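You operate a simulated robot arm through the tools that you are given. There is no shell and no other tool. Be economical: measure what you need, move in short steps, check, and stop when the job is done.

The job below is to be done with a simulated two-armed robot. You get a single attempt, and the scene is never put back.

JOB
Take the carton marked buckles and put it on the wooden work shelf of the tall rack. Then put the yellow tag on top of the square black patch. Then take the roll of white tape on the wooden work shelf of the tall rack and put it away on the right middle shelf of the tall rack. Keep to this order. Set down upright: carton marked buckles.

The check looks at the end state, three seconds after you hand in, the way a careful person would. Anything else that was tipped, shoved, dropped, spilled or broken makes it a failure.

ROBOT AND FRAMES
Two 7-joint arms with fingered hands on one trunk, on a base that drives. Base frame: it is fixed to the floor where the robot stands at the start and does not move with it; the origin is under the middle of the robot, x ahead of it, y to its left, z up. Readings come in mm, degrees, newtons and seconds.
The left shoulder is at the start at [65, 168, 1303], the right one opposite. With the tool pointing down near the work surface each hand reaches from about 100 to 780 mm from the robot's upright axis, wherever it stands, measured 20 degrees to its own side. Places, roughly: right middle shelf of the tall rack (38x20 cm) [1120, -540, 1280]; roll of white tape (8x8x5 cm) [900, -200, 900]; square black patch [-2000, -1750, 750]; wooden work shelf of the tall rack [700, 400, 900]. Payload 5 kg a hand.
Tool frame (each hand has its own): the origin (TCP) lies between the finger pads and is the grasp point; the fingertips stand 43 mm ahead of it; z points along the fingers, y is the line along which they close. Largest opening 144 mm; the body of the gripper starts 50 mm behind the TCP. The gripper is a hand of 5 fingers: y runs from the thumb to the fingers, the wrist lies at [-21, -124, -221] in the tool frame.
Orientation is that of the tool frame in the base frame, as a unit quaternion [x, y, z, w]. With the fingers straight down and the wrist toward the robot, the tool's x, y and z point along [0, 1, 0], [1, 0, 0] and [0, 0, -1] of the base frame.

CONTROLS
- The arms move only by the tool play_rows. It takes "left_motion", "right_motion" or both (then of equal length, played together; a hand with none holds still); each is text: rows parted by semicolons, each of 6 numbers parted by spaces: the shift along the base's x, y, z in mm, then the turn, a rotation vector about the base's x, y, z in degrees. In form: dx dy dz wx wy wz; .... A call has 1 to 12 rows; each row is the pose to reach, as a shift and turn from the pose commanded when the call began. A row lasts 0.2 s, in which the tool goes at most 50 mm and 8.6 degrees; a call with a longer step from one row to the next is refused whole. A pose out of reach is approached as far as the arm can. The call stops where the force on the tool passes 40 N (or 10 N more than at its start, if that is more) or the arm is blocked; 0.2 s more then pass. In this call time passes only in rows, and 0.2 s behind the last. It gives the time, the measured TCP pose, the force on the tool (base axes), the opening and the grip force at its end, in the units of the frame above (readings bear some noise), with the torque about the TCP (base axes, N m) and any sound that the robot's microphone picked up.
- Cameras (640 x 400 px; columns grow to the right, rows downward): "scene" is now at [126.1, -47.2, 1553.7]; the picture's right is [-0.47, -0.88, -0.00], its down [-0.37, 0.20, -0.91] and it looks along [0.80, -0.42, -0.42] (base axes); focal length 214 px, centre (320, 200). "left" rides on the left gripper at [-86, -109, -168] in its tool frame; the picture's right is [-0.80, -0.28, 0.53], its down [0.54, -0.73, 0.42] and it looks along [0.27, 0.63, 0.73] (tool axes); focal length 275 px, centre (320, 200). "right" rides on the right gripper at [86, -109, -167] in its tool frame; the picture's right is [-0.80, 0.28, -0.53], its down [-0.54, -0.73, 0.42] and it looks along [-0.27, 0.63, 0.73] (tool axes); focal length 275 px, centre (320, 200). There is no depth. A picture from a camera that has moved, and an enlarged one, comes with that camera's place and axes in the base frame and with its lens.
- camera(camera): a new picture of that camera. The clock stands still meanwhile.
- slide_trunk(by): slides the trunk up (or, below 0, down) by that many mm; the arms and the scene camera ride with it, the base frame stays. It gives what a move gives, with no picture.
- drive_base(legs): drives the robot by 1 to 6 legs, each [ahead, left, turn to the left] in mm, mm and degrees, along the robot's own axes; the way and the turn of a leg run together, so that a leg with both is an arc; at most 1500 mm and 180 degrees a leg. The arms and the cameras ride along, it lands a little off, and it stops where it bumps. It gives what a move gives.
- curl_fingers(index, middle, ring, little, thumb_bend, thumb_turn, hand): sets how far each is bent, from 0 (flat) to 1 (curled in); at 0.3 the hand is open as for a grip, at 0.7 the pads meet at the TCP. One left out holds its place. A second passes; each finger stops where it meets its share of the squeeze, and holds until it gets a number again. It is the only way to open and close the hand. It gives what a move gives, with no picture; readings hold the bend of each and the force on index, middle, ring, little, thumb and palm. thumb_turn goes from beside the hand (0) to across from the fingers (1), as for a grip.
- aim_head(pan, tilt): turns the head with the scene camera to pan (to the left, within 86 degrees either way) and tilt (down, from -29 to 69), counted from straight ahead of the robot. It gives what a move gives.
- enlarge(camera, box): a new picture of the part [left, top, right, bottom] of that camera's present view, enlarged. The clock stands still meanwhile.
- hand_in(): hands the job in; it is judged then, once.

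Work in short steps. Places have to be worked out from the pictures, the camera data and where the tool is seen: move nearer, look again, correct. Check each grasp and each placing, and mend what went wrong. You have 165 turns and 122 pictures in all, those below and enlarged ones among them. Open the grippers and draw the arms clear of the work before you hand the job in, unless the task says otherwise.

The tools are called as name(argument=value, ...) on one line, values as JSON. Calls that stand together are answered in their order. play_rows: Moves the arms, as the interface text tells. Its arguments: {"type":"object","properties":{"left_motion":{"type":"string"},"right_motion":{"type":"string"}},"required":[]} The other tools are called the same way: slide_trunk (by) slides the trunk up or down; curl_fingers (index, middle, ring, little, thumb_bend, thumb_turn, hand) moves the fingers one by one; drive_base (legs) drives the base; aim_head (pan, tilt) turns the head that bears the scene camera; camera (camera) takes a picture; enlarge (camera, box) takes an enlarged picture of a part of a camera's view; hand_in () hands the job in.

At the start:

```text
t: 0.0
left_position: [596.0, 5.0, 1497.3]
left_tcp_rot: [0.707, 0.708, 0.002, 0.0]
left_ft_force: [-0.6, 1.5, -0.1]
left_moment: [0.0, 0.0, 0.01]
left_gripper_width: 144.0
left_grip_force: 0.1
left_shape: jaw
left_bend: [0.3, 0.3, 0.3, 0.3, 0.3, 0.98]
left_finger forces: [0.0, 0.1, 0.1, 0.1, 0.0, 0.0]
right_position: [584.8, -627.1, 1560.7]
right_tcp_rot: [0.707, 0.708, 0.002, 0.001]
right_ft_force: [0.0, -0.6, 0.3]
right_moment: [0.03, 0.01, -0.01]
right_gripper_width: 143.7
right_grip_force: 0.1
right_shape: jaw
right_bend: [0.3, 0.3, 0.3, 0.3, 0.3, 0.98]
right_finger forces: [0.0, 0.0, 0.0, 0.0, 0.0, 0.0]
trunk travel left (down, up): [-400.0, 540.0]
robot x, y, heading: [-4.4, 0.3, -0.2]
head pan, tilt: [-27.9, 25.3]
```

scene: 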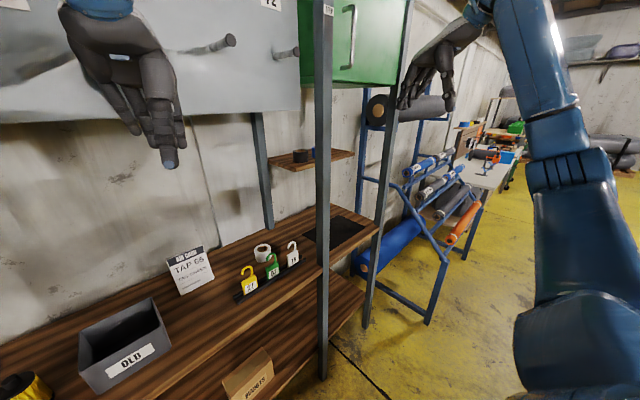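
right: 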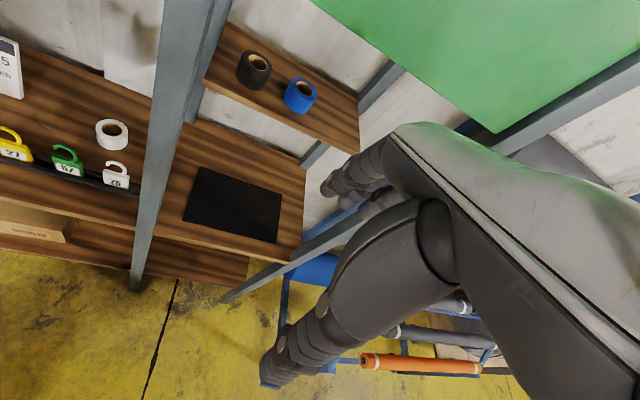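
left: 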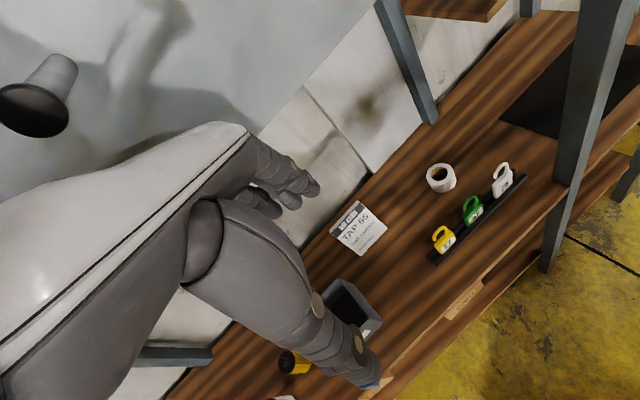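

The scene shows the rack with wooden shelf, tags, tape and a carton on a lower shelf. I look around with the head to find the buckles carton.

aim_head(pan=0, tilt=45)

camera(camera="scene")

aim_head(pan=50, tilt=40)

camera(camera="scene")

```text
t: 0.9
left_position: [595.4, 4.8, 1496.3]
left_tcp_rot: [0.707, 0.707, 0.003, 0.0]
left_ft_force: [-0.3, 0.2, -0.1]
left_moment: [0.02, 0.0, 0.0]
left_gripper_width: 143.6
left_grip_force: 0.2
left_shape: jaw
left_bend: [0.3, 0.3, 0.3, 0.3, 0.3, 0.98]
left_finger forces: [0.0, 0.0, 0.0, 0.0, 0.0, 0.0]
right_position: [584.4, -628.0, 1560.8]
right_tcp_rot: [0.707, 0.707, 0.003, 0.0]
right_ft_force: [-0.7, -0.2, -0.2]
right_moment: [0.02, 0.0, 0.03]
right_gripper_width: 143.6
right_grip_force: 0.1
right_shape: jaw
right_bend: [0.3, 0.3, 0.3, 0.3, 0.3, 0.98]
right_finger forces: [0.0, 0.1, 0.0, 0.0, 0.1, 0.1]
trunk travel left (down, up): [-400.0, 540.0]
robot x, y, heading: [-0.1, 0.7, -0.2]
head pan, tilt: [0.0, 45.0]
```

```text
118 pictures are left
camera scene: at [126.2, -3.9, 1523.7], right [0.0, -1.0, 0.0], down [-0.7, 0.0, -0.71], along [0.71, 0.0, -0.7], focal length 214 px, centre (320, 200)
```

scene: 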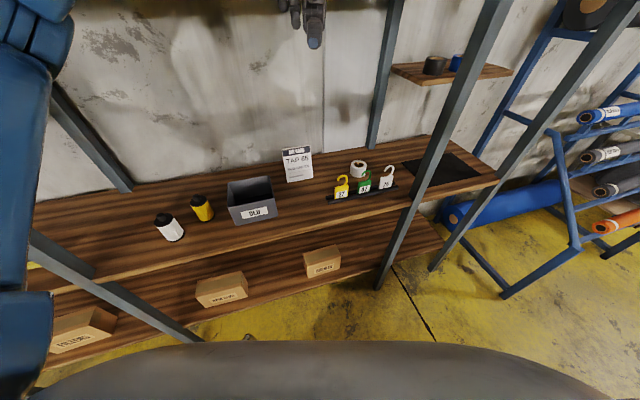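

```text
t: 2.1
left_position: [595.4, 5.6, 1496.5]
left_tcp_rot: [0.707, 0.707, 0.002, 0.0]
left_ft_force: [0.4, 0.5, 0.0]
left_moment: [-0.01, 0.0, -0.03]
left_gripper_width: 143.7
left_grip_force: 0.1
left_shape: jaw
left_bend: [0.3, 0.3, 0.3, 0.3, 0.3, 0.98]
left_finger forces: [0.1, 0.0, 0.0, 0.1, 0.1, 0.0]
right_position: [585.4, -628.0, 1559.3]
right_tcp_rot: [0.707, 0.707, 0.003, 0.0]
right_ft_force: [-1.0, -0.3, 0.3]
right_moment: [0.0, 0.01, 0.0]
right_gripper_width: 143.7
right_grip_force: 0.2
right_shape: jaw
right_bend: [0.3, 0.3, 0.3, 0.3, 0.3, 0.98]
right_finger forces: [0.0, 0.1, 0.1, 0.0, 0.0, 0.1]
trunk travel left (down, up): [-400.0, 540.0]
robot x, y, heading: [-0.4, 1.6, 0.1]
head pan, tilt: [50.0, 40.0]
```

```text
117 pictures are left
camera scene: at [99.5, 61.1, 1531.0], right [0.77, -0.64, 0.0], down [-0.41, -0.49, -0.77], along [0.5, 0.59, -0.64], focal length 214 px, centre (320, 200)
```

scene: 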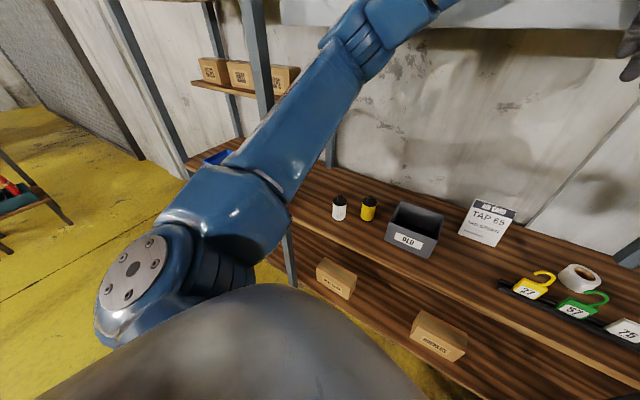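

Three cartons are on a lower shelf; I enlarge their labels.

aim_head(pan=0, tilt=50)

enlarge(camera="scene", box=[40, 200, 360, 340])

enlarge(camera="scene", box=[300, 100, 460, 270])

```text
t: 3.3
left_position: [596.6, 3.7, 1497.2]
left_tcp_rot: [0.707, 0.707, 0.002, 0.0]
left_ft_force: [0.2, -0.2, 0.5]
left_moment: [-0.02, -0.01, -0.01]
left_gripper_width: 143.7
left_grip_force: 0.1
left_shape: jaw
left_bend: [0.3, 0.3, 0.3, 0.3, 0.3, 0.98]
left_finger forces: [0.1, 0.0, 0.0, 0.1, 0.0, 0.0]
right_position: [585.3, -627.2, 1560.1]
right_tcp_rot: [0.707, 0.708, 0.002, 0.0]
right_ft_force: [-0.6, 0.5, -0.1]
right_moment: [0.0, -0.01, -0.02]
right_gripper_width: 143.8
right_grip_force: 0.0
right_shape: jaw
right_bend: [0.3, 0.3, 0.3, 0.3, 0.3, 0.98]
right_finger forces: [0.1, 0.0, 0.1, 0.0, 0.0, 0.0]
trunk travel left (down, up): [-400.0, 540.0]
robot x, y, heading: [-3.8, 3.5, -0.1]
head pan, tilt: [0.0, 50.0]
```

```text
2.00 times, centred on (200, 270) of scene
camera zoom: at [121.9, -3.8, 1516.8], right [0.0, -1.0, 0.0], down [-0.76, 0.0, -0.65], along [0.65, 0.0, -0.76], focal length 429 px, centre (560, 60)
```

zoom: 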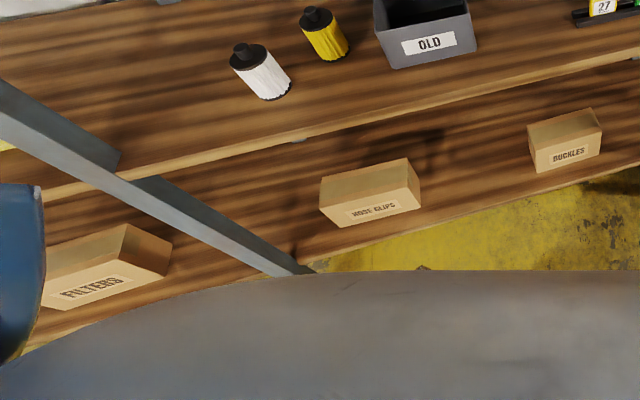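

```text
2.35 times, centred on (380, 185) of scene
camera zoom: at [121.9, -3.8, 1516.8], right [0.0, -1.0, 0.0], down [-0.76, 0.0, -0.65], along [0.65, 0.0, -0.76], focal length 505 px, centre (179, 235)
```

zoom: 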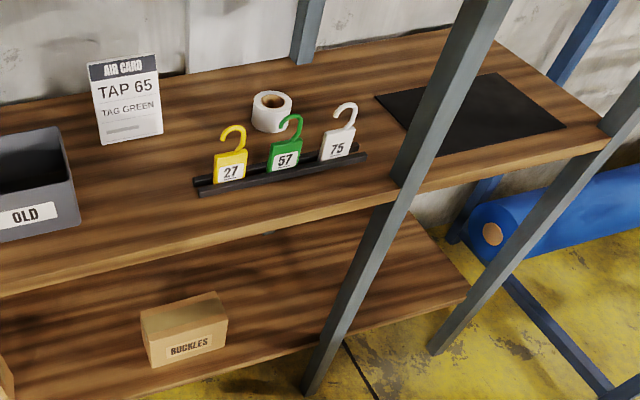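

Buckles is the rightmost carton on the lower shelf (z≈440). The rack is yawed about 17.5° to the left. I square up to it, back off, and view from lower down.

drive_base(legs=[[-300, 0, 0], [0, 0, 17]])

slide_trunk(by=-400)

aim_head(pan=0, tilt=35)

camera(camera="scene")

```text
t: 6.3
left_position: [272.8, 184.5, 1495.2]
left_tcp_rot: [0.593, 0.805, 0.001, -0.001]
left_ft_force: [0.0, -1.1, 0.5]
left_moment: [0.0, -0.01, 0.0]
left_gripper_width: 143.7
left_grip_force: 0.1
left_shape: jaw
left_bend: [0.3, 0.3, 0.3, 0.3, 0.3, 0.98]
left_finger forces: [0.0, 0.1, 0.0, 0.0, 0.0, 0.0]
right_position: [452.0, -422.4, 1560.0]
right_tcp_rot: [0.593, 0.805, 0.0, -0.002]
right_ft_force: [0.1, 0.1, -0.2]
right_moment: [0.02, -0.02, 0.01]
right_gripper_width: 143.9
right_grip_force: 0.1
right_shape: jaw
right_bend: [0.3, 0.3, 0.3, 0.3, 0.3, 0.98]
right_finger forces: [0.1, 0.1, 0.0, 0.0, 0.0, 0.0]
trunk travel left (down, up): [-400.0, 540.0]
robot x, y, heading: [-296.4, -4.3, 17.2]
head pan, tilt: [0.0, 50.0]
```

```text
t: 10.1
left_position: [274.3, 186.5, 1096.1]
left_tcp_rot: [0.593, 0.805, 0.0, 0.001]
left_ft_force: [-0.1, 0.4, 0.5]
left_moment: [0.0, -0.02, 0.01]
left_gripper_width: 143.7
left_grip_force: 0.1
left_shape: jaw
left_bend: [0.3, 0.3, 0.3, 0.3, 0.3, 0.98]
left_finger forces: [0.1, 0.0, 0.1, 0.0, 0.0, 0.1]
right_position: [450.5, -419.7, 1159.8]
right_tcp_rot: [0.593, 0.805, 0.0, 0.0]
right_ft_force: [-0.4, -0.3, 0.8]
right_moment: [-0.01, 0.02, -0.02]
right_gripper_width: 143.8
right_grip_force: 0.2
right_shape: jaw
right_bend: [0.3, 0.3, 0.3, 0.3, 0.3, 0.98]
right_finger forces: [0.0, 0.0, 0.1, 0.1, 0.0, 0.0]
trunk travel left (down, up): [0.0, 940.0]
robot x, y, heading: [-297.8, -3.0, 17.2]
head pan, tilt: [0.0, 50.0]
```

```text
t: 10.9
left_position: [273.7, 186.9, 1094.5]
left_tcp_rot: [0.592, 0.806, 0.0, 0.0]
left_ft_force: [0.0, 0.9, -0.2]
left_moment: [0.02, -0.02, -0.02]
left_gripper_width: 143.7
left_grip_force: 0.2
left_shape: jaw
left_bend: [0.3, 0.3, 0.3, 0.3, 0.3, 0.98]
left_finger forces: [0.0, 0.1, 0.0, 0.0, 0.0, 0.0]
right_position: [452.2, -420.6, 1159.0]
right_tcp_rot: [0.593, 0.805, -0.001, 0.0]
right_ft_force: [0.9, 0.0, -0.3]
right_moment: [-0.01, -0.01, 0.01]
right_gripper_width: 143.6
right_grip_force: 0.0
right_shape: jaw
right_bend: [0.3, 0.3, 0.3, 0.3, 0.3, 0.98]
right_finger forces: [0.0, 0.1, 0.0, 0.1, 0.0, 0.0]
trunk travel left (down, up): [0.0, 940.0]
robot x, y, heading: [-297.6, -2.7, 17.3]
head pan, tilt: [0.0, 35.0]
```

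```text
114 pictures are left
camera scene: at [-165.9, 40.1, 1138.0], right [0.3, -0.95, 0.0], down [-0.55, -0.17, -0.82], along [0.78, 0.24, -0.57], focal length 214 px, centre (320, 200)
```

scene: 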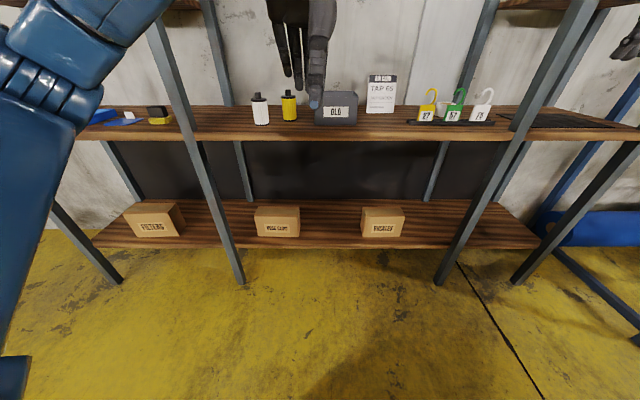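

Well squared now. I enlarge the carton for measurement.

enlarge(camera="scene", box=[240, 80, 500, 270])

```text
2.11 times, centred on (370, 175) of scene
camera zoom: at [-165.9, 40.1, 1138.0], right [0.3, -0.95, 0.0], down [-0.55, -0.17, -0.82], along [0.78, 0.24, -0.57], focal length 452 px, centre (215, 253)
```

zoom: 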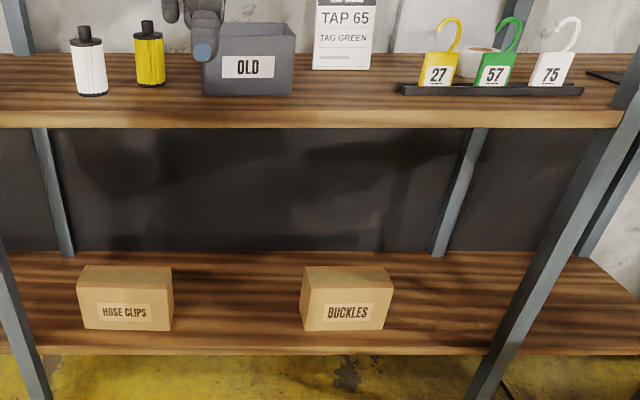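

Estimates: work shelf z≈907, lower shelf z≈350, carton about 200×90×125 mm. It can be grasped front-to-back by the downward right hand. I pull both arms in before driving closer.

play_rows(left_motion="-25 10 0 0 0 0;-50 20 0 0 0 0;-75 29 0 0 0 0;-100 39 0 0 0 0;-125 49 0 0 0 0;-150 58 0 0 0 0;-175 68 0 0 0 0;-200 78 0 0 0 0;-225 88 0 0 0 0;-250 97 0 0 0 0;-275 107 0 0 0 0;-298 116 0 0 0 0", right_motion="-26 22 -33 0 0 0;-52 44 -66 0 0 0;-78 66 -99 0 0 0;-104 88 -132 0 0 0;-130 110 -165 0 0 0;-156 132 -198 0 0 0;-182 154 -231 0 0 0;-208 176 -264 0 0 0;-234 198 -297 0 0 0;-260 220 -330 0 0 0;-286 242 -363 0 0 0;-312 264 -396 0 0 0")

camera(camera="scene")

camera(camera="right")

```text
t: 13.5
left_position: [-22.6, 305.5, 1094.3]
left_tcp_rot: [0.593, 0.806, -0.002, -0.001]
left_ft_force: [1.3, 0.8, -1.0]
left_moment: [-0.11, 0.1, 0.01]
left_gripper_width: 143.9
left_grip_force: 0.1
left_shape: jaw
left_bend: [0.3, 0.3, 0.3, 0.3, 0.3, 0.98]
left_finger forces: [0.0, 0.1, 0.0, 0.1, 0.0, 0.0]
right_position: [266.2, -154.4, 834.7]
right_tcp_rot: [0.592, 0.806, -0.003, -0.003]
right_ft_force: [0.7, 0.4, -0.3]
right_moment: [0.0, 0.03, 0.02]
right_gripper_width: 144.0
right_grip_force: 0.2
right_shape: jaw
right_bend: [0.3, 0.3, 0.3, 0.3, 0.3, 0.97]
right_finger forces: [0.1, 0.0, 0.1, 0.0, 0.0, 0.0]
right hand out of reach, approached as far as the arm can: row 9, 10, 11, 12
trunk travel left (down, up): [0.0, 940.0]
robot x, y, heading: [-298.2, 0.7, 17.1]
head pan, tilt: [0.0, 35.0]
```

```text
112 pictures are left
camera scene: at [-164.6, 42.0, 1137.8], right [0.3, -0.96, 0.0], down [-0.55, -0.17, -0.82], along [0.78, 0.24, -0.58], focal length 214 px, centre (320, 200)
```

scene: 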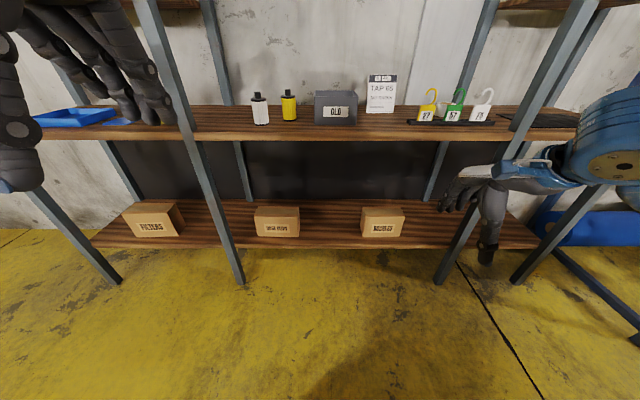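

```text
111 pictures are left
camera right: at [139.1, -106.1, 1004.1], right [0.51, -0.67, 0.53], down [-0.54, -0.73, -0.42], along [0.67, -0.07, -0.74], focal length 275 px, centre (320, 200)
```

right: 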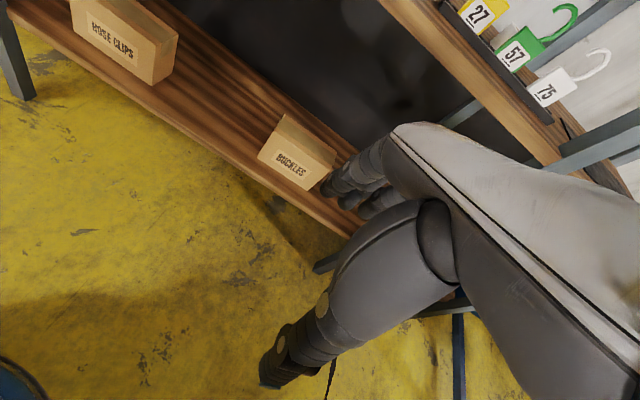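

Cross-checking the right wrist camera puts the lower shelf at z≈310, with the carton centre near (780,-15). I test in free space whether the right hand gets low enough before driving in.

play_rows(right_motion="15 27 0 0 0 0;30 54 0 0 0 0;45 82 0 0 0 0;60 110 0 0 0 0;73 137 0 0 0 0;73 137 -50 0 0 0;73 137 -100 0 0 0;73 137 -150 0 0 0;73 137 -200 0 0 0;73 137 -250 0 0 0;73 137 -300 0 0 0;73 137 -350 0 0 0")

camera(camera="right")

```text
t: 16.1
left_position: [-24.4, 303.0, 1095.1]
left_tcp_rot: [0.592, 0.806, 0.0, 0.0]
left_ft_force: [0.5, 0.5, 0.3]
left_moment: [-0.03, 0.01, -0.01]
left_gripper_width: 143.7
left_grip_force: 0.1
left_shape: jaw
left_bend: [0.3, 0.3, 0.3, 0.3, 0.3, 0.98]
left_finger forces: [0.0, 0.1, 0.1, 0.1, 0.0, 0.0]
right_position: [344.8, -18.0, 479.9]
right_tcp_rot: [0.592, 0.806, 0.001, 0.0]
right_ft_force: [0.3, 0.4, 0.4]
right_moment: [0.0, 0.03, 0.0]
right_gripper_width: 143.9
right_grip_force: 0.1
right_shape: jaw
right_bend: [0.3, 0.3, 0.3, 0.3, 0.3, 0.97]
right_finger forces: [0.0, 0.0, 0.0, 0.1, 0.0, 0.0]
trunk travel left (down, up): [0.0, 940.0]
robot x, y, heading: [-297.9, -4.0, 17.3]
head pan, tilt: [0.0, 35.0]
```

```text
110 pictures are left
camera right: at [215.5, 30.3, 647.0], right [0.51, -0.68, 0.53], down [-0.53, -0.73, -0.42], along [0.68, -0.07, -0.73], focal length 275 px, centre (320, 200)
```

right: 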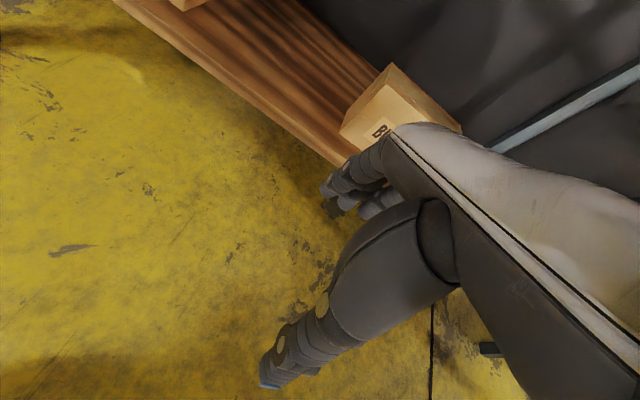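

Triangulation again gives lower shelf z≈316 and carton front-left-bottom at (698,68), so the centre is about (774,-13) with the top near 445. I raise the hand slightly, retract the left arm, and drive in most of the way.

play_rows(left_motion="-30 -9 30 0 0 0;-60 -18 60 0 0 0;-76 -24 90 0 0 0", right_motion="0 0 15 0 0 0;0 0 30 0 0 0;0 0 40 0 0 0")

drive_base(legs=[[0, -123, 0], [260, 0, 0]])

aim_head(pan=0, tilt=60)

camera(camera="scene")

camera(camera="right")

```text
t: 16.9
left_position: [-102.0, 277.4, 1184.4]
left_tcp_rot: [0.593, 0.805, 0.001, -0.001]
left_ft_force: [0.0, 0.2, 0.5]
left_moment: [0.01, -0.02, 0.01]
left_gripper_width: 143.8
left_grip_force: 0.1
left_shape: jaw
left_bend: [0.3, 0.3, 0.3, 0.3, 0.3, 0.98]
left_finger forces: [0.1, 0.0, 0.0, 0.0, 0.0, 0.0]
right_position: [344.2, -19.1, 519.4]
right_tcp_rot: [0.593, 0.806, 0.001, 0.0]
right_ft_force: [-0.9, 0.3, 0.1]
right_moment: [0.06, 0.01, -0.03]
right_gripper_width: 143.9
right_grip_force: 0.0
right_shape: jaw
right_bend: [0.3, 0.3, 0.3, 0.3, 0.3, 0.97]
right_finger forces: [0.1, 0.0, 0.0, 0.0, 0.0, 0.0]
trunk travel left (down, up): [0.0, 940.0]
robot x, y, heading: [-302.1, 0.2, 17.2]
head pan, tilt: [0.0, 35.0]
```

```text
t: 19.6
left_position: [178.5, 239.9, 1183.8]
left_tcp_rot: [0.588, 0.809, 0.0, -0.001]
left_ft_force: [0.1, -0.1, 0.3]
left_moment: [-0.01, 0.05, -0.03]
left_gripper_width: 144.0
left_grip_force: 0.0
left_shape: jaw
left_bend: [0.3, 0.3, 0.3, 0.3, 0.3, 0.98]
left_finger forces: [0.0, 0.0, 0.0, 0.0, 0.1, 0.0]
right_position: [624.2, -54.2, 518.5]
right_tcp_rot: [0.589, 0.808, 0.0, 0.0]
right_ft_force: [0.5, 0.1, -0.6]
right_moment: [-0.02, 0.04, 0.01]
right_gripper_width: 143.7
right_grip_force: 0.1
right_shape: jaw
right_bend: [0.3, 0.3, 0.3, 0.3, 0.3, 0.97]
right_finger forces: [0.1, 0.0, 0.1, 0.0, 0.1, 0.0]
trunk travel left (down, up): [0.0, 940.0]
robot x, y, heading: [-19.4, -43.0, 17.8]
head pan, tilt: [0.0, 35.0]
```

```text
t: 20.5
left_position: [177.1, 238.9, 1184.0]
left_tcp_rot: [0.588, 0.809, 0.0, 0.0]
left_ft_force: [-0.1, -0.5, -0.4]
left_moment: [0.01, 0.0, -0.03]
left_gripper_width: 143.8
left_grip_force: 0.0
left_shape: jaw
left_bend: [0.3, 0.3, 0.3, 0.3, 0.3, 0.98]
left_finger forces: [0.0, 0.1, 0.1, 0.1, 0.0, 0.0]
right_position: [624.8, -55.4, 519.2]
right_tcp_rot: [0.589, 0.808, 0.0, 0.0]
right_ft_force: [0.0, 0.7, 0.6]
right_moment: [0.0, 0.02, 0.02]
right_gripper_width: 144.0
right_grip_force: 0.1
right_shape: jaw
right_bend: [0.3, 0.3, 0.3, 0.3, 0.3, 0.97]
right_finger forces: [0.0, 0.0, 0.1, 0.0, 0.1, 0.1]
trunk travel left (down, up): [0.0, 940.0]
robot x, y, heading: [-15.1, -41.1, 18.0]
head pan, tilt: [0.0, 60.0]
```

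```text
109 pictures are left
camera scene: at [93.1, -6.5, 1103.8], right [0.31, -0.95, 0.0], down [-0.82, -0.27, -0.5], along [0.48, 0.15, -0.87], focal length 214 px, centre (320, 200)
```

scene: 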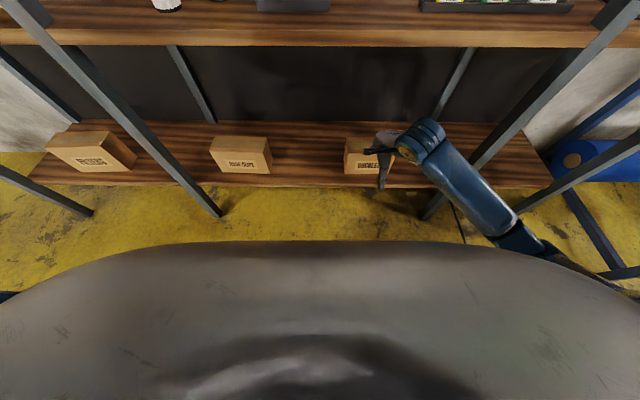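

```text
108 pictures are left
camera right: at [493.5, -7.3, 687.3], right [0.51, -0.67, 0.53], down [-0.52, -0.74, -0.42], along [0.68, -0.06, -0.73], focal length 275 px, centre (320, 200)
```

right: 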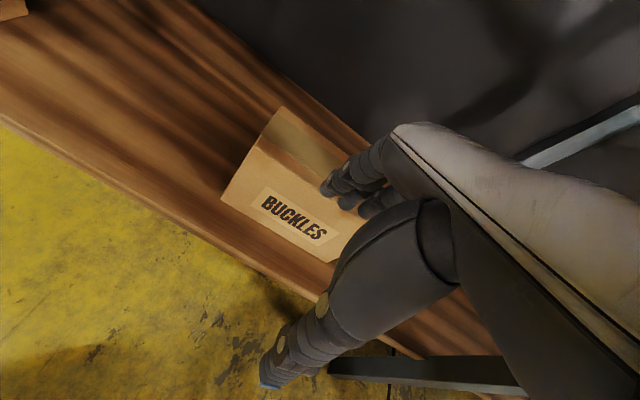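

Refined: carton centre ≈(771,-19), top ≈455, depth ≈85, width ≈210. I raise 20 mm, drive 90 mm in, then finish over the carton with the arm.

play_rows(right_motion="0 0 20 0 0 0")

drive_base(legs=[[100, 0, 0]])

camera(camera="right")

```text
t: 20.9
left_position: [177.3, 239.0, 1183.2]
left_tcp_rot: [0.588, 0.809, -0.001, 0.001]
left_ft_force: [-0.3, -0.4, 0.2]
left_moment: [-0.05, -0.04, -0.01]
left_gripper_width: 143.8
left_grip_force: 0.1
left_shape: jaw
left_bend: [0.3, 0.3, 0.3, 0.3, 0.3, 0.98]
left_finger forces: [0.1, 0.1, 0.0, 0.1, 0.0, 0.0]
right_position: [623.6, -54.3, 537.6]
right_tcp_rot: [0.589, 0.808, 0.001, 0.0]
right_ft_force: [-0.6, 0.3, 0.4]
right_moment: [0.0, 0.0, 0.03]
right_gripper_width: 144.0
right_grip_force: 0.0
right_shape: jaw
right_bend: [0.3, 0.3, 0.3, 0.3, 0.3, 0.97]
right_finger forces: [0.0, 0.1, 0.1, 0.0, 0.0, 0.1]
trunk travel left (down, up): [0.0, 940.0]
robot x, y, heading: [-18.8, -42.5, 18.1]
head pan, tilt: [0.0, 60.0]
```

```text
t: 22.0
left_position: [272.2, 269.7, 1184.2]
left_tcp_rot: [0.589, 0.808, -0.001, -0.001]
left_ft_force: [1.3, -0.2, 0.9]
left_moment: [-0.04, 0.12, -0.02]
left_gripper_width: 143.8
left_grip_force: 0.0
left_shape: jaw
left_bend: [0.3, 0.3, 0.3, 0.3, 0.3, 0.98]
left_finger forces: [0.0, 0.1, 0.0, 0.1, 0.0, 0.0]
right_position: [717.1, -24.6, 537.4]
right_tcp_rot: [0.588, 0.809, 0.0, 0.0]
right_ft_force: [0.3, 0.1, -1.1]
right_moment: [-0.03, 0.01, 0.04]
right_gripper_width: 144.1
right_grip_force: 0.1
right_shape: jaw
right_bend: [0.3, 0.3, 0.3, 0.3, 0.3, 0.97]
right_finger forces: [0.1, 0.0, 0.1, 0.0, 0.1, 0.0]
trunk travel left (down, up): [0.0, 940.0]
robot x, y, heading: [73.8, -11.9, 17.8]
head pan, tilt: [0.0, 60.0]
```

```text
107 pictures are left
camera right: at [588.3, 23.4, 705.7], right [0.52, -0.67, 0.53], down [-0.53, -0.74, -0.42], along [0.68, -0.06, -0.73], focal length 275 px, centre (320, 200)
```

right: 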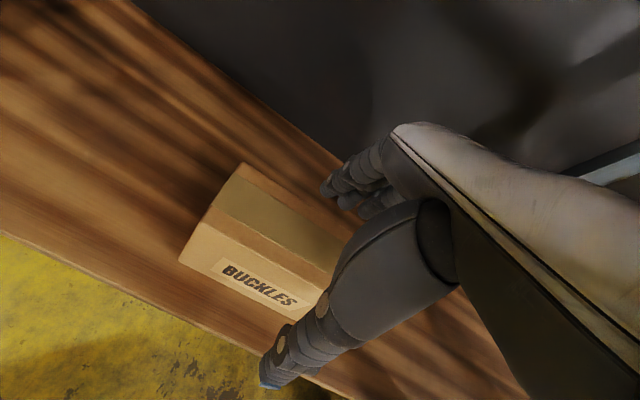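

TCP (717,-25,537); carton centre now ≈(762,-25), top ≈460. I move over it, check, then descend.

play_rows(right_motion="23 0 0 0 0 0;45 0 0 0 0 0;45 0 -15 0 0 0;45 0 -30 0 0 0")

camera(camera="right")

enlarge(camera="scene", box=[280, 80, 520, 240])

```text
t: 23.0
left_position: [271.7, 270.0, 1184.1]
left_tcp_rot: [0.589, 0.808, 0.0, -0.001]
left_ft_force: [0.3, -0.2, 0.5]
left_moment: [0.0, -0.01, -0.01]
left_gripper_width: 143.9
left_grip_force: 0.0
left_shape: jaw
left_bend: [0.3, 0.3, 0.3, 0.3, 0.3, 0.98]
left_finger forces: [0.0, 0.1, 0.0, 0.0, 0.2, 0.0]
right_position: [761.9, -24.8, 507.9]
right_tcp_rot: [0.588, 0.809, 0.0, 0.0]
right_ft_force: [0.9, 0.5, 0.4]
right_moment: [-0.02, -0.01, 0.02]
right_gripper_width: 143.9
right_grip_force: 0.1
right_shape: jaw
right_bend: [0.3, 0.3, 0.3, 0.3, 0.3, 0.97]
right_finger forces: [0.1, 0.0, 0.0, 0.0, 0.0, 0.0]
trunk travel left (down, up): [0.0, 940.0]
robot x, y, heading: [76.9, -11.4, 18.1]
head pan, tilt: [0.0, 60.0]
```

```text
106 pictures are left
camera right: at [631.9, 23.7, 676.6], right [0.52, -0.67, 0.53], down [-0.52, -0.74, -0.42], along [0.68, -0.06, -0.73], focal length 275 px, centre (320, 200)
```

right: 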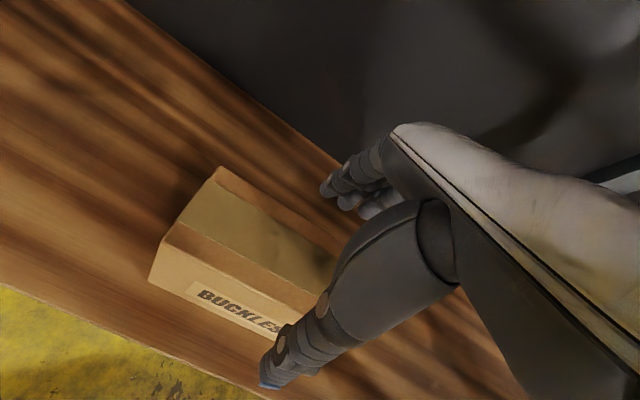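

```text
2.50 times, centred on (400, 160) of scene
camera zoom: at [187.6, 24.0, 1103.8], right [0.31, -0.95, 0.0], down [-0.82, -0.27, -0.5], along [0.48, 0.15, -0.87], focal length 536 px, centre (120, 300)
```

zoom: 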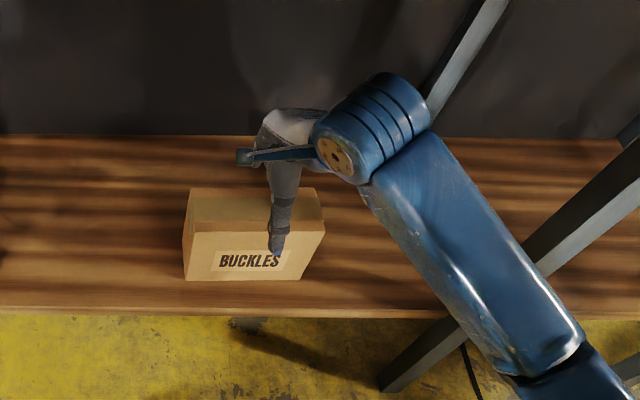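

Thumb is in front of the face, fingers behind; the hand is about 10 mm right of centre. I descend to z≈425.

play_rows(right_motion="-3 9 -20 0 0 0;-3 9 -40 0 0 0;-3 9 -60 0 0 0;-3 9 -75 0 0 0;-3 9 -83 0 0 0")

camera(camera="right")

```text
t: 24.2
left_position: [270.6, 270.0, 1184.4]
left_tcp_rot: [0.589, 0.808, 0.0, 0.0]
left_ft_force: [1.3, -0.8, 0.3]
left_moment: [-0.02, -0.01, -0.02]
left_gripper_width: 143.8
left_grip_force: 0.0
left_shape: jaw
left_bend: [0.3, 0.3, 0.3, 0.3, 0.3, 0.98]
left_finger forces: [0.0, 0.1, 0.0, 0.1, 0.0, 0.1]
right_position: [760.5, -14.6, 426.1]
right_tcp_rot: [0.589, 0.808, 0.001, 0.0]
right_ft_force: [2.3, 0.8, 3.8]
right_moment: [0.11, -0.12, -0.04]
right_gripper_width: 143.9
right_grip_force: 0.1
right_shape: jaw
right_bend: [0.3, 0.3, 0.3, 0.3, 0.3, 0.97]
right_finger forces: [3.7, 0.0, 0.0, 0.0, 0.0, 0.0]
trunk travel left (down, up): [0.0, 940.0]
robot x, y, heading: [77.7, -11.3, 17.9]
head pan, tilt: [0.0, 60.0]
```

```text
104 pictures are left
camera right: at [630.1, 32.8, 594.4], right [0.51, -0.67, 0.53], down [-0.52, -0.74, -0.42], along [0.68, -0.06, -0.73], focal length 275 px, centre (320, 200)
```

right: 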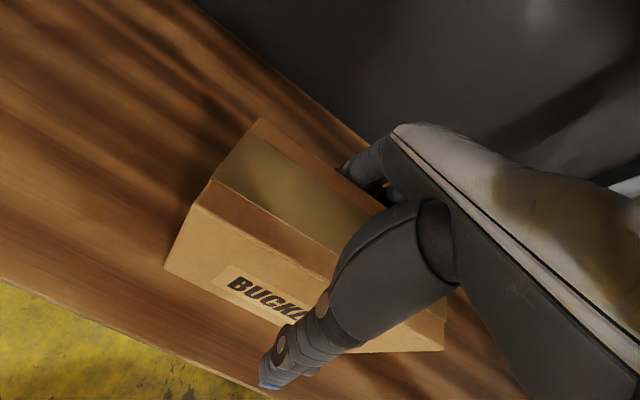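

The index finger touches something (3.7 N up), probably the back top edge. I lift 30 mm, shift 12 mm forward and go down again.

play_rows(right_motion="0 0 20 0 0 0;0 0 40 0 0 0;12 4 40 0 0 0;12 4 20 0 0 0;12 4 0 0 0 0")

camera(camera="right")

```text
t: 25.4
left_position: [270.4, 269.7, 1185.4]
left_tcp_rot: [0.589, 0.808, 0.0, -0.001]
left_ft_force: [0.1, -0.1, 0.4]
left_moment: [0.02, 0.01, 0.01]
left_gripper_width: 143.7
left_grip_force: 0.0
left_shape: jaw
left_bend: [0.3, 0.3, 0.3, 0.3, 0.3, 0.98]
left_finger forces: [0.0, 0.1, 0.0, 0.1, 0.0, 0.0]
right_position: [773.0, -12.4, 426.8]
right_tcp_rot: [0.589, 0.808, 0.0, 0.0]
right_ft_force: [0.2, 0.6, 1.0]
right_moment: [-0.03, -0.01, -0.02]
right_gripper_width: 143.7
right_grip_force: 0.0
right_shape: jaw
right_bend: [0.3, 0.3, 0.3, 0.3, 0.3, 0.97]
right_finger forces: [0.1, 0.0, 0.0, 0.0, 0.1, 0.1]
trunk travel left (down, up): [0.0, 940.0]
robot x, y, heading: [74.2, -6.3, 17.9]
head pan, tilt: [0.0, 60.0]
```

```text
103 pictures are left
camera right: at [642.5, 35.7, 593.8], right [0.51, -0.67, 0.53], down [-0.52, -0.74, -0.42], along [0.68, -0.06, -0.73], focal length 275 px, centre (320, 200)
```

right: 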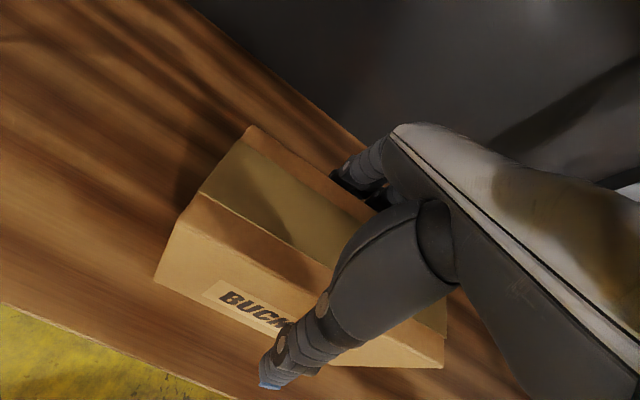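

No contact now; fingers straddle the carton. I close the hand.

curl_fingers(hand="right", index=0.7, middle=0.7, ring=0.7, little=0.7, thumb_bend=0.7)

camera(camera="right")

```text
t: 26.4
left_position: [270.8, 269.7, 1184.5]
left_tcp_rot: [0.589, 0.808, 0.0, 0.0]
left_ft_force: [-0.4, 0.5, -0.5]
left_moment: [0.0, 0.01, -0.03]
left_gripper_width: 144.0
left_grip_force: 0.1
left_shape: jaw
left_bend: [0.3, 0.3, 0.3, 0.3, 0.3, 0.98]
left_finger forces: [0.1, 0.1, 0.0, 0.1, 0.0, 0.0]
right_position: [772.6, -11.8, 426.4]
right_tcp_rot: [0.589, 0.808, 0.002, 0.0]
right_ft_force: [4.1, 2.7, 5.1]
right_moment: [-0.24, -0.98, 0.33]
right_gripper_width: 92.2
right_grip_force: 41.2
right_shape: fingers
right_bend: [0.46, 0.53, 0.54, 0.58, 0.6, 0.94]
right_finger forces: [12.8, 8.4, 9.4, 13.3, 39.2, 0.1]
trunk travel left (down, up): [0.0, 940.0]
robot x, y, heading: [77.2, -12.2, 17.8]
head pan, tilt: [0.0, 60.0]
```

```text
102 pictures are left
camera right: at [642.5, 35.7, 594.2], right [0.51, -0.67, 0.53], down [-0.52, -0.74, -0.42], along [0.68, -0.06, -0.73], focal length 275 px, centre (320, 200)
```

right: 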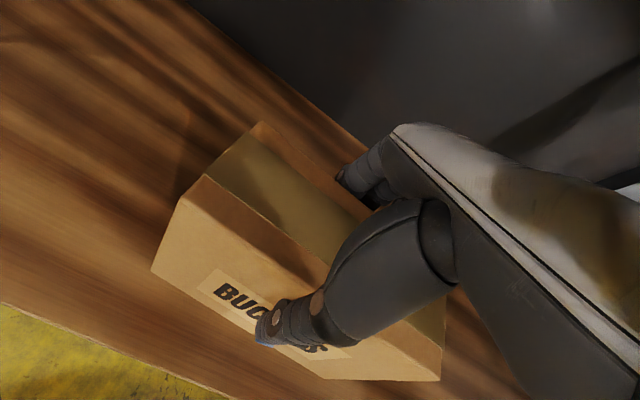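

Gripped at 92 mm with 41 N. I lift 40 mm.

play_rows(right_motion="0 0 10 0 0 0;0 0 20 0 0 0;0 0 30 0 0 0;0 0 40 0 0 0")

camera(camera="right")

```text
t: 27.4
left_position: [271.7, 270.0, 1184.4]
left_tcp_rot: [0.589, 0.808, 0.0, -0.001]
left_ft_force: [1.1, 0.1, -0.4]
left_moment: [-0.01, -0.01, -0.03]
left_gripper_width: 143.8
left_grip_force: 0.1
left_shape: jaw
left_bend: [0.3, 0.3, 0.3, 0.3, 0.3, 0.98]
left_finger forces: [0.0, 0.1, 0.0, 0.0, 0.0, 0.1]
right_position: [771.0, -12.0, 465.6]
right_tcp_rot: [0.588, 0.809, -0.001, -0.001]
right_ft_force: [-0.6, -0.4, -6.3]
right_moment: [-0.01, -0.09, 0.02]
right_gripper_width: 92.0
right_grip_force: 38.6
right_shape: fingers
right_bend: [0.46, 0.54, 0.55, 0.58, 0.6, 0.93]
right_finger forces: [12.5, 7.4, 8.2, 11.3, 39.1, 0.0]
trunk travel left (down, up): [0.0, 940.0]
robot x, y, heading: [74.6, -9.8, 18.1]
head pan, tilt: [0.0, 60.0]
```

```text
101 pictures are left
camera right: at [642.3, 36.1, 633.7], right [0.52, -0.67, 0.53], down [-0.53, -0.74, -0.42], along [0.68, -0.06, -0.73], focal length 275 px, centre (320, 200)
```

right: 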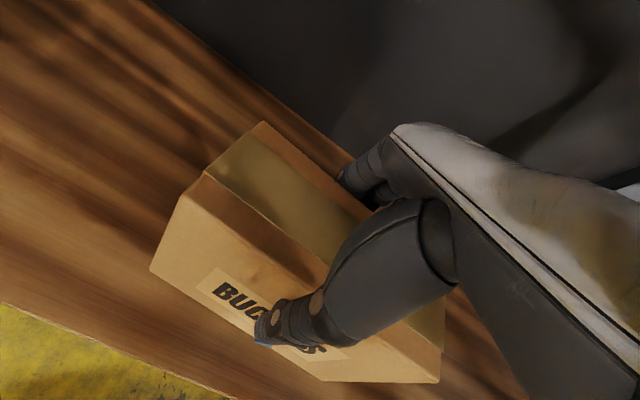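

Held steady (≈0.65 kg). I back out clear of the rack, raise the trunk and look at the work shelf.

drive_base(legs=[[-420, 0, 0]])

slide_trunk(by=640)

aim_head(pan=10, tilt=50)

camera(camera="scene")

```text
t: 30.0
left_position: [-135.0, 137.5, 1183.8]
left_tcp_rot: [0.589, 0.808, 0.0, -0.001]
left_ft_force: [-0.2, -0.7, -0.5]
left_moment: [-0.01, -0.03, -0.03]
left_gripper_width: 143.9
left_grip_force: 0.1
left_shape: jaw
left_bend: [0.3, 0.3, 0.3, 0.3, 0.3, 0.98]
left_finger forces: [0.1, 0.1, 0.0, 0.0, 0.0, 0.0]
right_position: [365.2, -143.3, 464.6]
right_tcp_rot: [0.589, 0.808, 0.0, 0.0]
right_ft_force: [0.0, 0.8, -5.7]
right_moment: [-0.01, -0.07, -0.02]
right_gripper_width: 91.9
right_grip_force: 39.0
right_shape: fingers
right_bend: [0.46, 0.54, 0.55, 0.58, 0.6, 0.93]
right_finger forces: [12.5, 7.3, 8.2, 11.3, 39.2, 0.0]
trunk travel left (down, up): [0.0, 940.0]
robot x, y, heading: [-332.4, -147.8, 17.8]
head pan, tilt: [0.0, 60.0]
```

```text
refused: 640 is not a number from -400 to 400
```

```text
t: 30.8
left_position: [-133.9, 138.6, 1183.5]
left_tcp_rot: [0.589, 0.808, 0.0, -0.002]
left_ft_force: [-0.3, -0.7, -0.2]
left_moment: [-0.03, -0.02, -0.03]
left_gripper_width: 143.7
left_grip_force: 0.1
left_shape: jaw
left_bend: [0.3, 0.3, 0.3, 0.3, 0.3, 0.98]
left_finger forces: [0.0, 0.1, 0.0, 0.0, 0.0, 0.1]
right_position: [365.7, -144.0, 464.3]
right_tcp_rot: [0.59, 0.807, -0.001, 0.0]
right_ft_force: [-0.5, 0.1, -6.3]
right_moment: [-0.04, -0.07, -0.02]
right_gripper_width: 92.2
right_grip_force: 39.0
right_shape: fingers
right_bend: [0.46, 0.54, 0.55, 0.58, 0.6, 0.93]
right_finger forces: [12.5, 7.4, 8.1, 11.2, 39.0, 0.0]
trunk travel left (down, up): [0.0, 940.0]
robot x, y, heading: [-328.1, -139.9, 17.7]
head pan, tilt: [10.0, 50.0]
```

```text
100 pictures are left
camera scene: at [-213.6, -91.3, 1116.2], right [0.47, -0.89, 0.0], down [-0.68, -0.36, -0.64], along [0.57, 0.3, -0.77], focal length 214 px, centre (320, 200)
```

scene: 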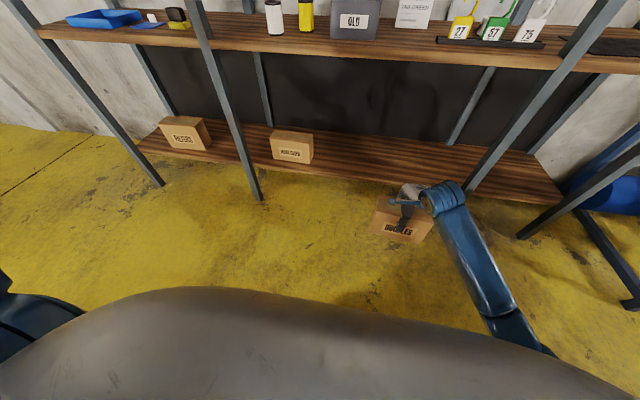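

Trunk steps are limited to 400, so I raise in two steps (640 total) and look again.

slide_trunk(by=400)

slide_trunk(by=240)

camera(camera="scene")

```text
t: 34.6
left_position: [-134.1, 137.8, 1583.9]
left_tcp_rot: [0.589, 0.808, 0.0, -0.001]
left_ft_force: [-0.4, -0.2, 0.3]
left_moment: [0.01, 0.01, -0.01]
left_gripper_width: 144.1
left_grip_force: 0.0
left_shape: jaw
left_bend: [0.3, 0.3, 0.3, 0.3, 0.3, 0.98]
left_finger forces: [0.1, 0.1, 0.0, 0.0, 0.0, 0.0]
right_position: [365.5, -142.6, 866.0]
right_tcp_rot: [0.589, 0.808, -0.001, -0.001]
right_ft_force: [-0.4, -0.3, -6.0]
right_moment: [-0.01, -0.05, 0.01]
right_gripper_width: 92.1
right_grip_force: 39.2
right_shape: fingers
right_bend: [0.46, 0.54, 0.55, 0.58, 0.6, 0.93]
right_finger forces: [12.5, 7.4, 8.1, 11.2, 39.0, 0.0]
trunk travel left (down, up): [-400.0, 540.0]
robot x, y, heading: [-335.3, -143.7, 17.9]
head pan, tilt: [10.0, 50.0]
```

```text
t: 37.1
left_position: [-132.9, 138.5, 1823.4]
left_tcp_rot: [0.589, 0.808, -0.001, -0.001]
left_ft_force: [-1.0, 0.3, -0.7]
left_moment: [-0.01, 0.01, 0.01]
left_gripper_width: 143.8
left_grip_force: 0.0
left_shape: jaw
left_bend: [0.3, 0.3, 0.3, 0.3, 0.3, 0.98]
left_finger forces: [0.0, 0.1, 0.1, 0.0, 0.1, 0.0]
right_position: [365.6, -143.3, 1105.3]
right_tcp_rot: [0.589, 0.808, -0.001, 0.0]
right_ft_force: [-1.2, -0.1, -6.1]
right_moment: [0.02, -0.05, 0.05]
right_gripper_width: 92.1
right_grip_force: 39.3
right_shape: fingers
right_bend: [0.46, 0.54, 0.55, 0.58, 0.6, 0.93]
right_finger forces: [12.5, 7.3, 8.2, 11.1, 38.8, 0.0]
trunk travel left (down, up): [-640.0, 300.0]
robot x, y, heading: [-326.5, -145.6, 17.7]
head pan, tilt: [10.0, 50.0]
```

```text
99 pictures are left
camera scene: at [-213.2, -91.2, 1756.2], right [0.47, -0.88, 0.0], down [-0.68, -0.36, -0.64], along [0.57, 0.3, -0.77], focal length 214 px, centre (320, 200)
```

scene: 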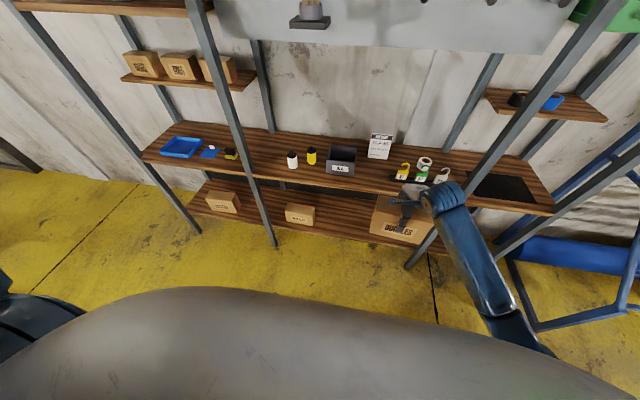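

I enlarge the work-shelf area to measure the free gap.

enlarge(camera="scene", box=[130, 100, 450, 260])

```text
2.00 times, centred on (290, 180) of scene
camera zoom: at [-213.2, -91.2, 1756.2], right [0.47, -0.88, 0.0], down [-0.68, -0.36, -0.64], along [0.57, 0.3, -0.77], focal length 429 px, centre (380, 240)
```

zoom: 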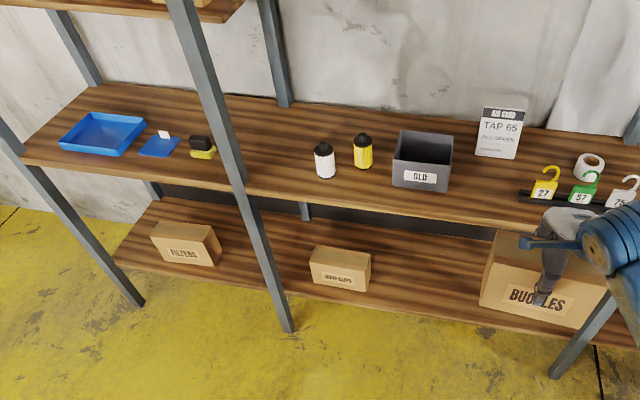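

The work shelf spans rf≈590–1030 in rack coordinates. The best free place is behind the two filter cans and right of the post (rack rl≈390, rf≈840). I raise 70 mm more to clear the cans (tops ≈1006) and drive left.

slide_trunk(by=70)

drive_base(legs=[[0, 637, 0]])

aim_head(pan=-10, tilt=50)

camera(camera="scene")

```text
t: 38.2
left_position: [-133.8, 139.6, 1894.1]
left_tcp_rot: [0.589, 0.808, -0.001, -0.001]
left_ft_force: [-0.1, -0.2, -0.5]
left_moment: [0.01, -0.04, -0.01]
left_gripper_width: 144.0
left_grip_force: 0.0
left_shape: jaw
left_bend: [0.3, 0.3, 0.3, 0.3, 0.3, 0.98]
left_finger forces: [0.0, 0.0, 0.1, 0.0, 0.1, 0.1]
right_position: [367.3, -143.6, 1175.6]
right_tcp_rot: [0.589, 0.808, 0.0, -0.001]
right_ft_force: [0.0, 1.4, -6.8]
right_moment: [0.02, -0.06, 0.0]
right_gripper_width: 92.4
right_grip_force: 39.1
right_shape: fingers
right_bend: [0.46, 0.54, 0.55, 0.58, 0.6, 0.93]
right_finger forces: [12.6, 7.4, 8.1, 11.3, 38.9, 0.0]
trunk travel left (down, up): [-710.0, 230.0]
robot x, y, heading: [-330.9, -144.0, 17.9]
head pan, tilt: [10.0, 50.0]
```

```text
t: 41.6
left_position: [-326.7, 726.5, 1894.9]
left_tcp_rot: [0.586, 0.811, 0.001, -0.002]
left_ft_force: [0.5, -1.3, -0.8]
left_moment: [0.03, 0.02, 0.02]
left_gripper_width: 144.0
left_grip_force: 0.1
left_shape: jaw
left_bend: [0.3, 0.3, 0.3, 0.3, 0.3, 0.98]
left_finger forces: [0.0, 0.1, 0.0, 0.0, 0.1, 0.0]
right_position: [174.1, 450.0, 1175.2]
right_tcp_rot: [0.586, 0.811, -0.001, -0.001]
right_ft_force: [-0.5, -0.5, -6.7]
right_moment: [0.03, -0.07, 0.0]
right_gripper_width: 92.4
right_grip_force: 39.2
right_shape: fingers
right_bend: [0.46, 0.54, 0.55, 0.58, 0.6, 0.93]
right_finger forces: [12.5, 7.3, 8.0, 11.2, 38.9, 0.1]
trunk travel left (down, up): [-710.0, 230.0]
robot x, y, heading: [-521.3, 442.4, 18.2]
head pan, tilt: [10.0, 50.0]
```

```text
t: 42.5
left_position: [-328.6, 728.6, 1894.4]
left_tcp_rot: [0.586, 0.81, 0.0, -0.001]
left_ft_force: [0.9, 0.1, -0.4]
left_moment: [-0.05, 0.04, -0.02]
left_gripper_width: 143.8
left_grip_force: 0.1
left_shape: jaw
left_bend: [0.3, 0.3, 0.3, 0.3, 0.3, 0.98]
left_finger forces: [0.0, 0.0, 0.0, 0.0, 0.0, 0.0]
right_position: [173.6, 451.0, 1174.1]
right_tcp_rot: [0.586, 0.811, -0.001, -0.001]
right_ft_force: [0.7, -0.5, -6.2]
right_moment: [-0.01, -0.08, -0.01]
right_gripper_width: 91.9
right_grip_force: 39.3
right_shape: fingers
right_bend: [0.46, 0.54, 0.55, 0.58, 0.6, 0.93]
right_finger forces: [12.5, 7.3, 8.1, 11.1, 39.0, 0.0]
trunk travel left (down, up): [-710.0, 230.0]
robot x, y, heading: [-522.3, 444.4, 18.2]
head pan, tilt: [-10.0, 50.0]
```

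```text
97 pictures are left
camera scene: at [-397.0, 472.9, 1826.3], right [0.15, -0.99, 0.0], down [-0.76, -0.11, -0.64], along [0.64, 0.09, -0.77], focal length 214 px, centre (320, 200)
```

scene: 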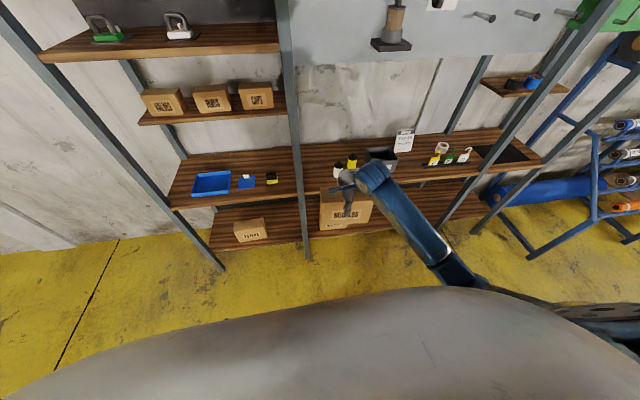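

TCP is at rack rl≈378; carton clears the post by ~29 mm. I drive in 350 mm with a slight right shift, then check.

drive_base(legs=[[0, -14, -0.7], [330, 0, 0]])

camera(camera="scene")

camera(camera="right")

```text
t: 45.0
left_position: [-10.1, 814.3, 1894.3]
left_tcp_rot: [0.589, 0.808, 0.001, -0.001]
left_ft_force: [-0.9, -0.2, 0.2]
left_moment: [0.04, -0.02, 0.01]
left_gripper_width: 143.7
left_grip_force: 0.1
left_shape: jaw
left_bend: [0.3, 0.3, 0.3, 0.3, 0.3, 0.98]
left_finger forces: [0.1, 0.0, 0.0, 0.1, 0.1, 0.1]
right_position: [491.9, 531.1, 1177.3]
right_tcp_rot: [0.59, 0.808, 0.001, 0.001]
right_ft_force: [0.0, -0.2, -5.8]
right_moment: [0.03, -0.07, -0.02]
right_gripper_width: 92.1
right_grip_force: 39.3
right_shape: fingers
right_bend: [0.46, 0.54, 0.55, 0.58, 0.6, 0.93]
right_finger forces: [12.6, 7.3, 8.1, 11.2, 39.0, 0.1]
trunk travel left (down, up): [-710.0, 230.0]
robot x, y, heading: [-206.7, 534.1, 17.7]
head pan, tilt: [-10.0, 50.0]
```

```text
96 pictures are left
camera scene: at [-81.0, 557.6, 1826.6], right [0.14, -0.99, 0.0], down [-0.76, -0.1, -0.64], along [0.64, 0.09, -0.77], focal length 214 px, centre (320, 200)
```

scene: 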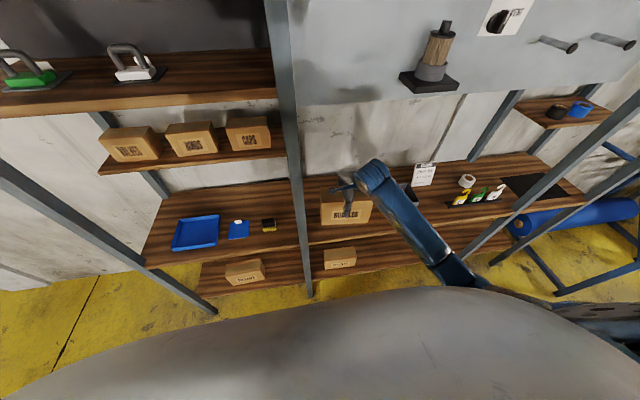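

```text
95 pictures are left
camera right: at [361.6, 579.6, 1345.0], right [0.51, -0.67, 0.53], down [-0.52, -0.74, -0.42], along [0.68, -0.06, -0.73], focal length 275 px, centre (320, 200)
```

right: 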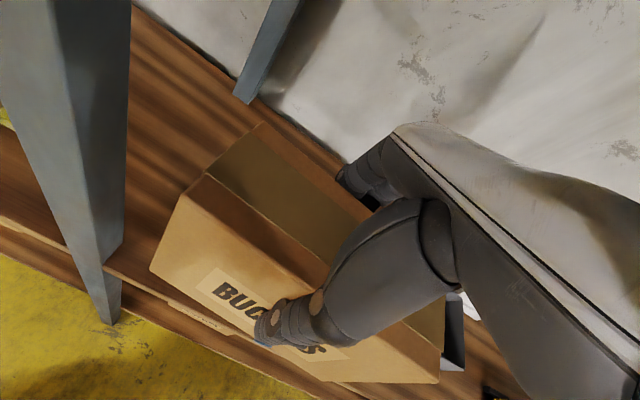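

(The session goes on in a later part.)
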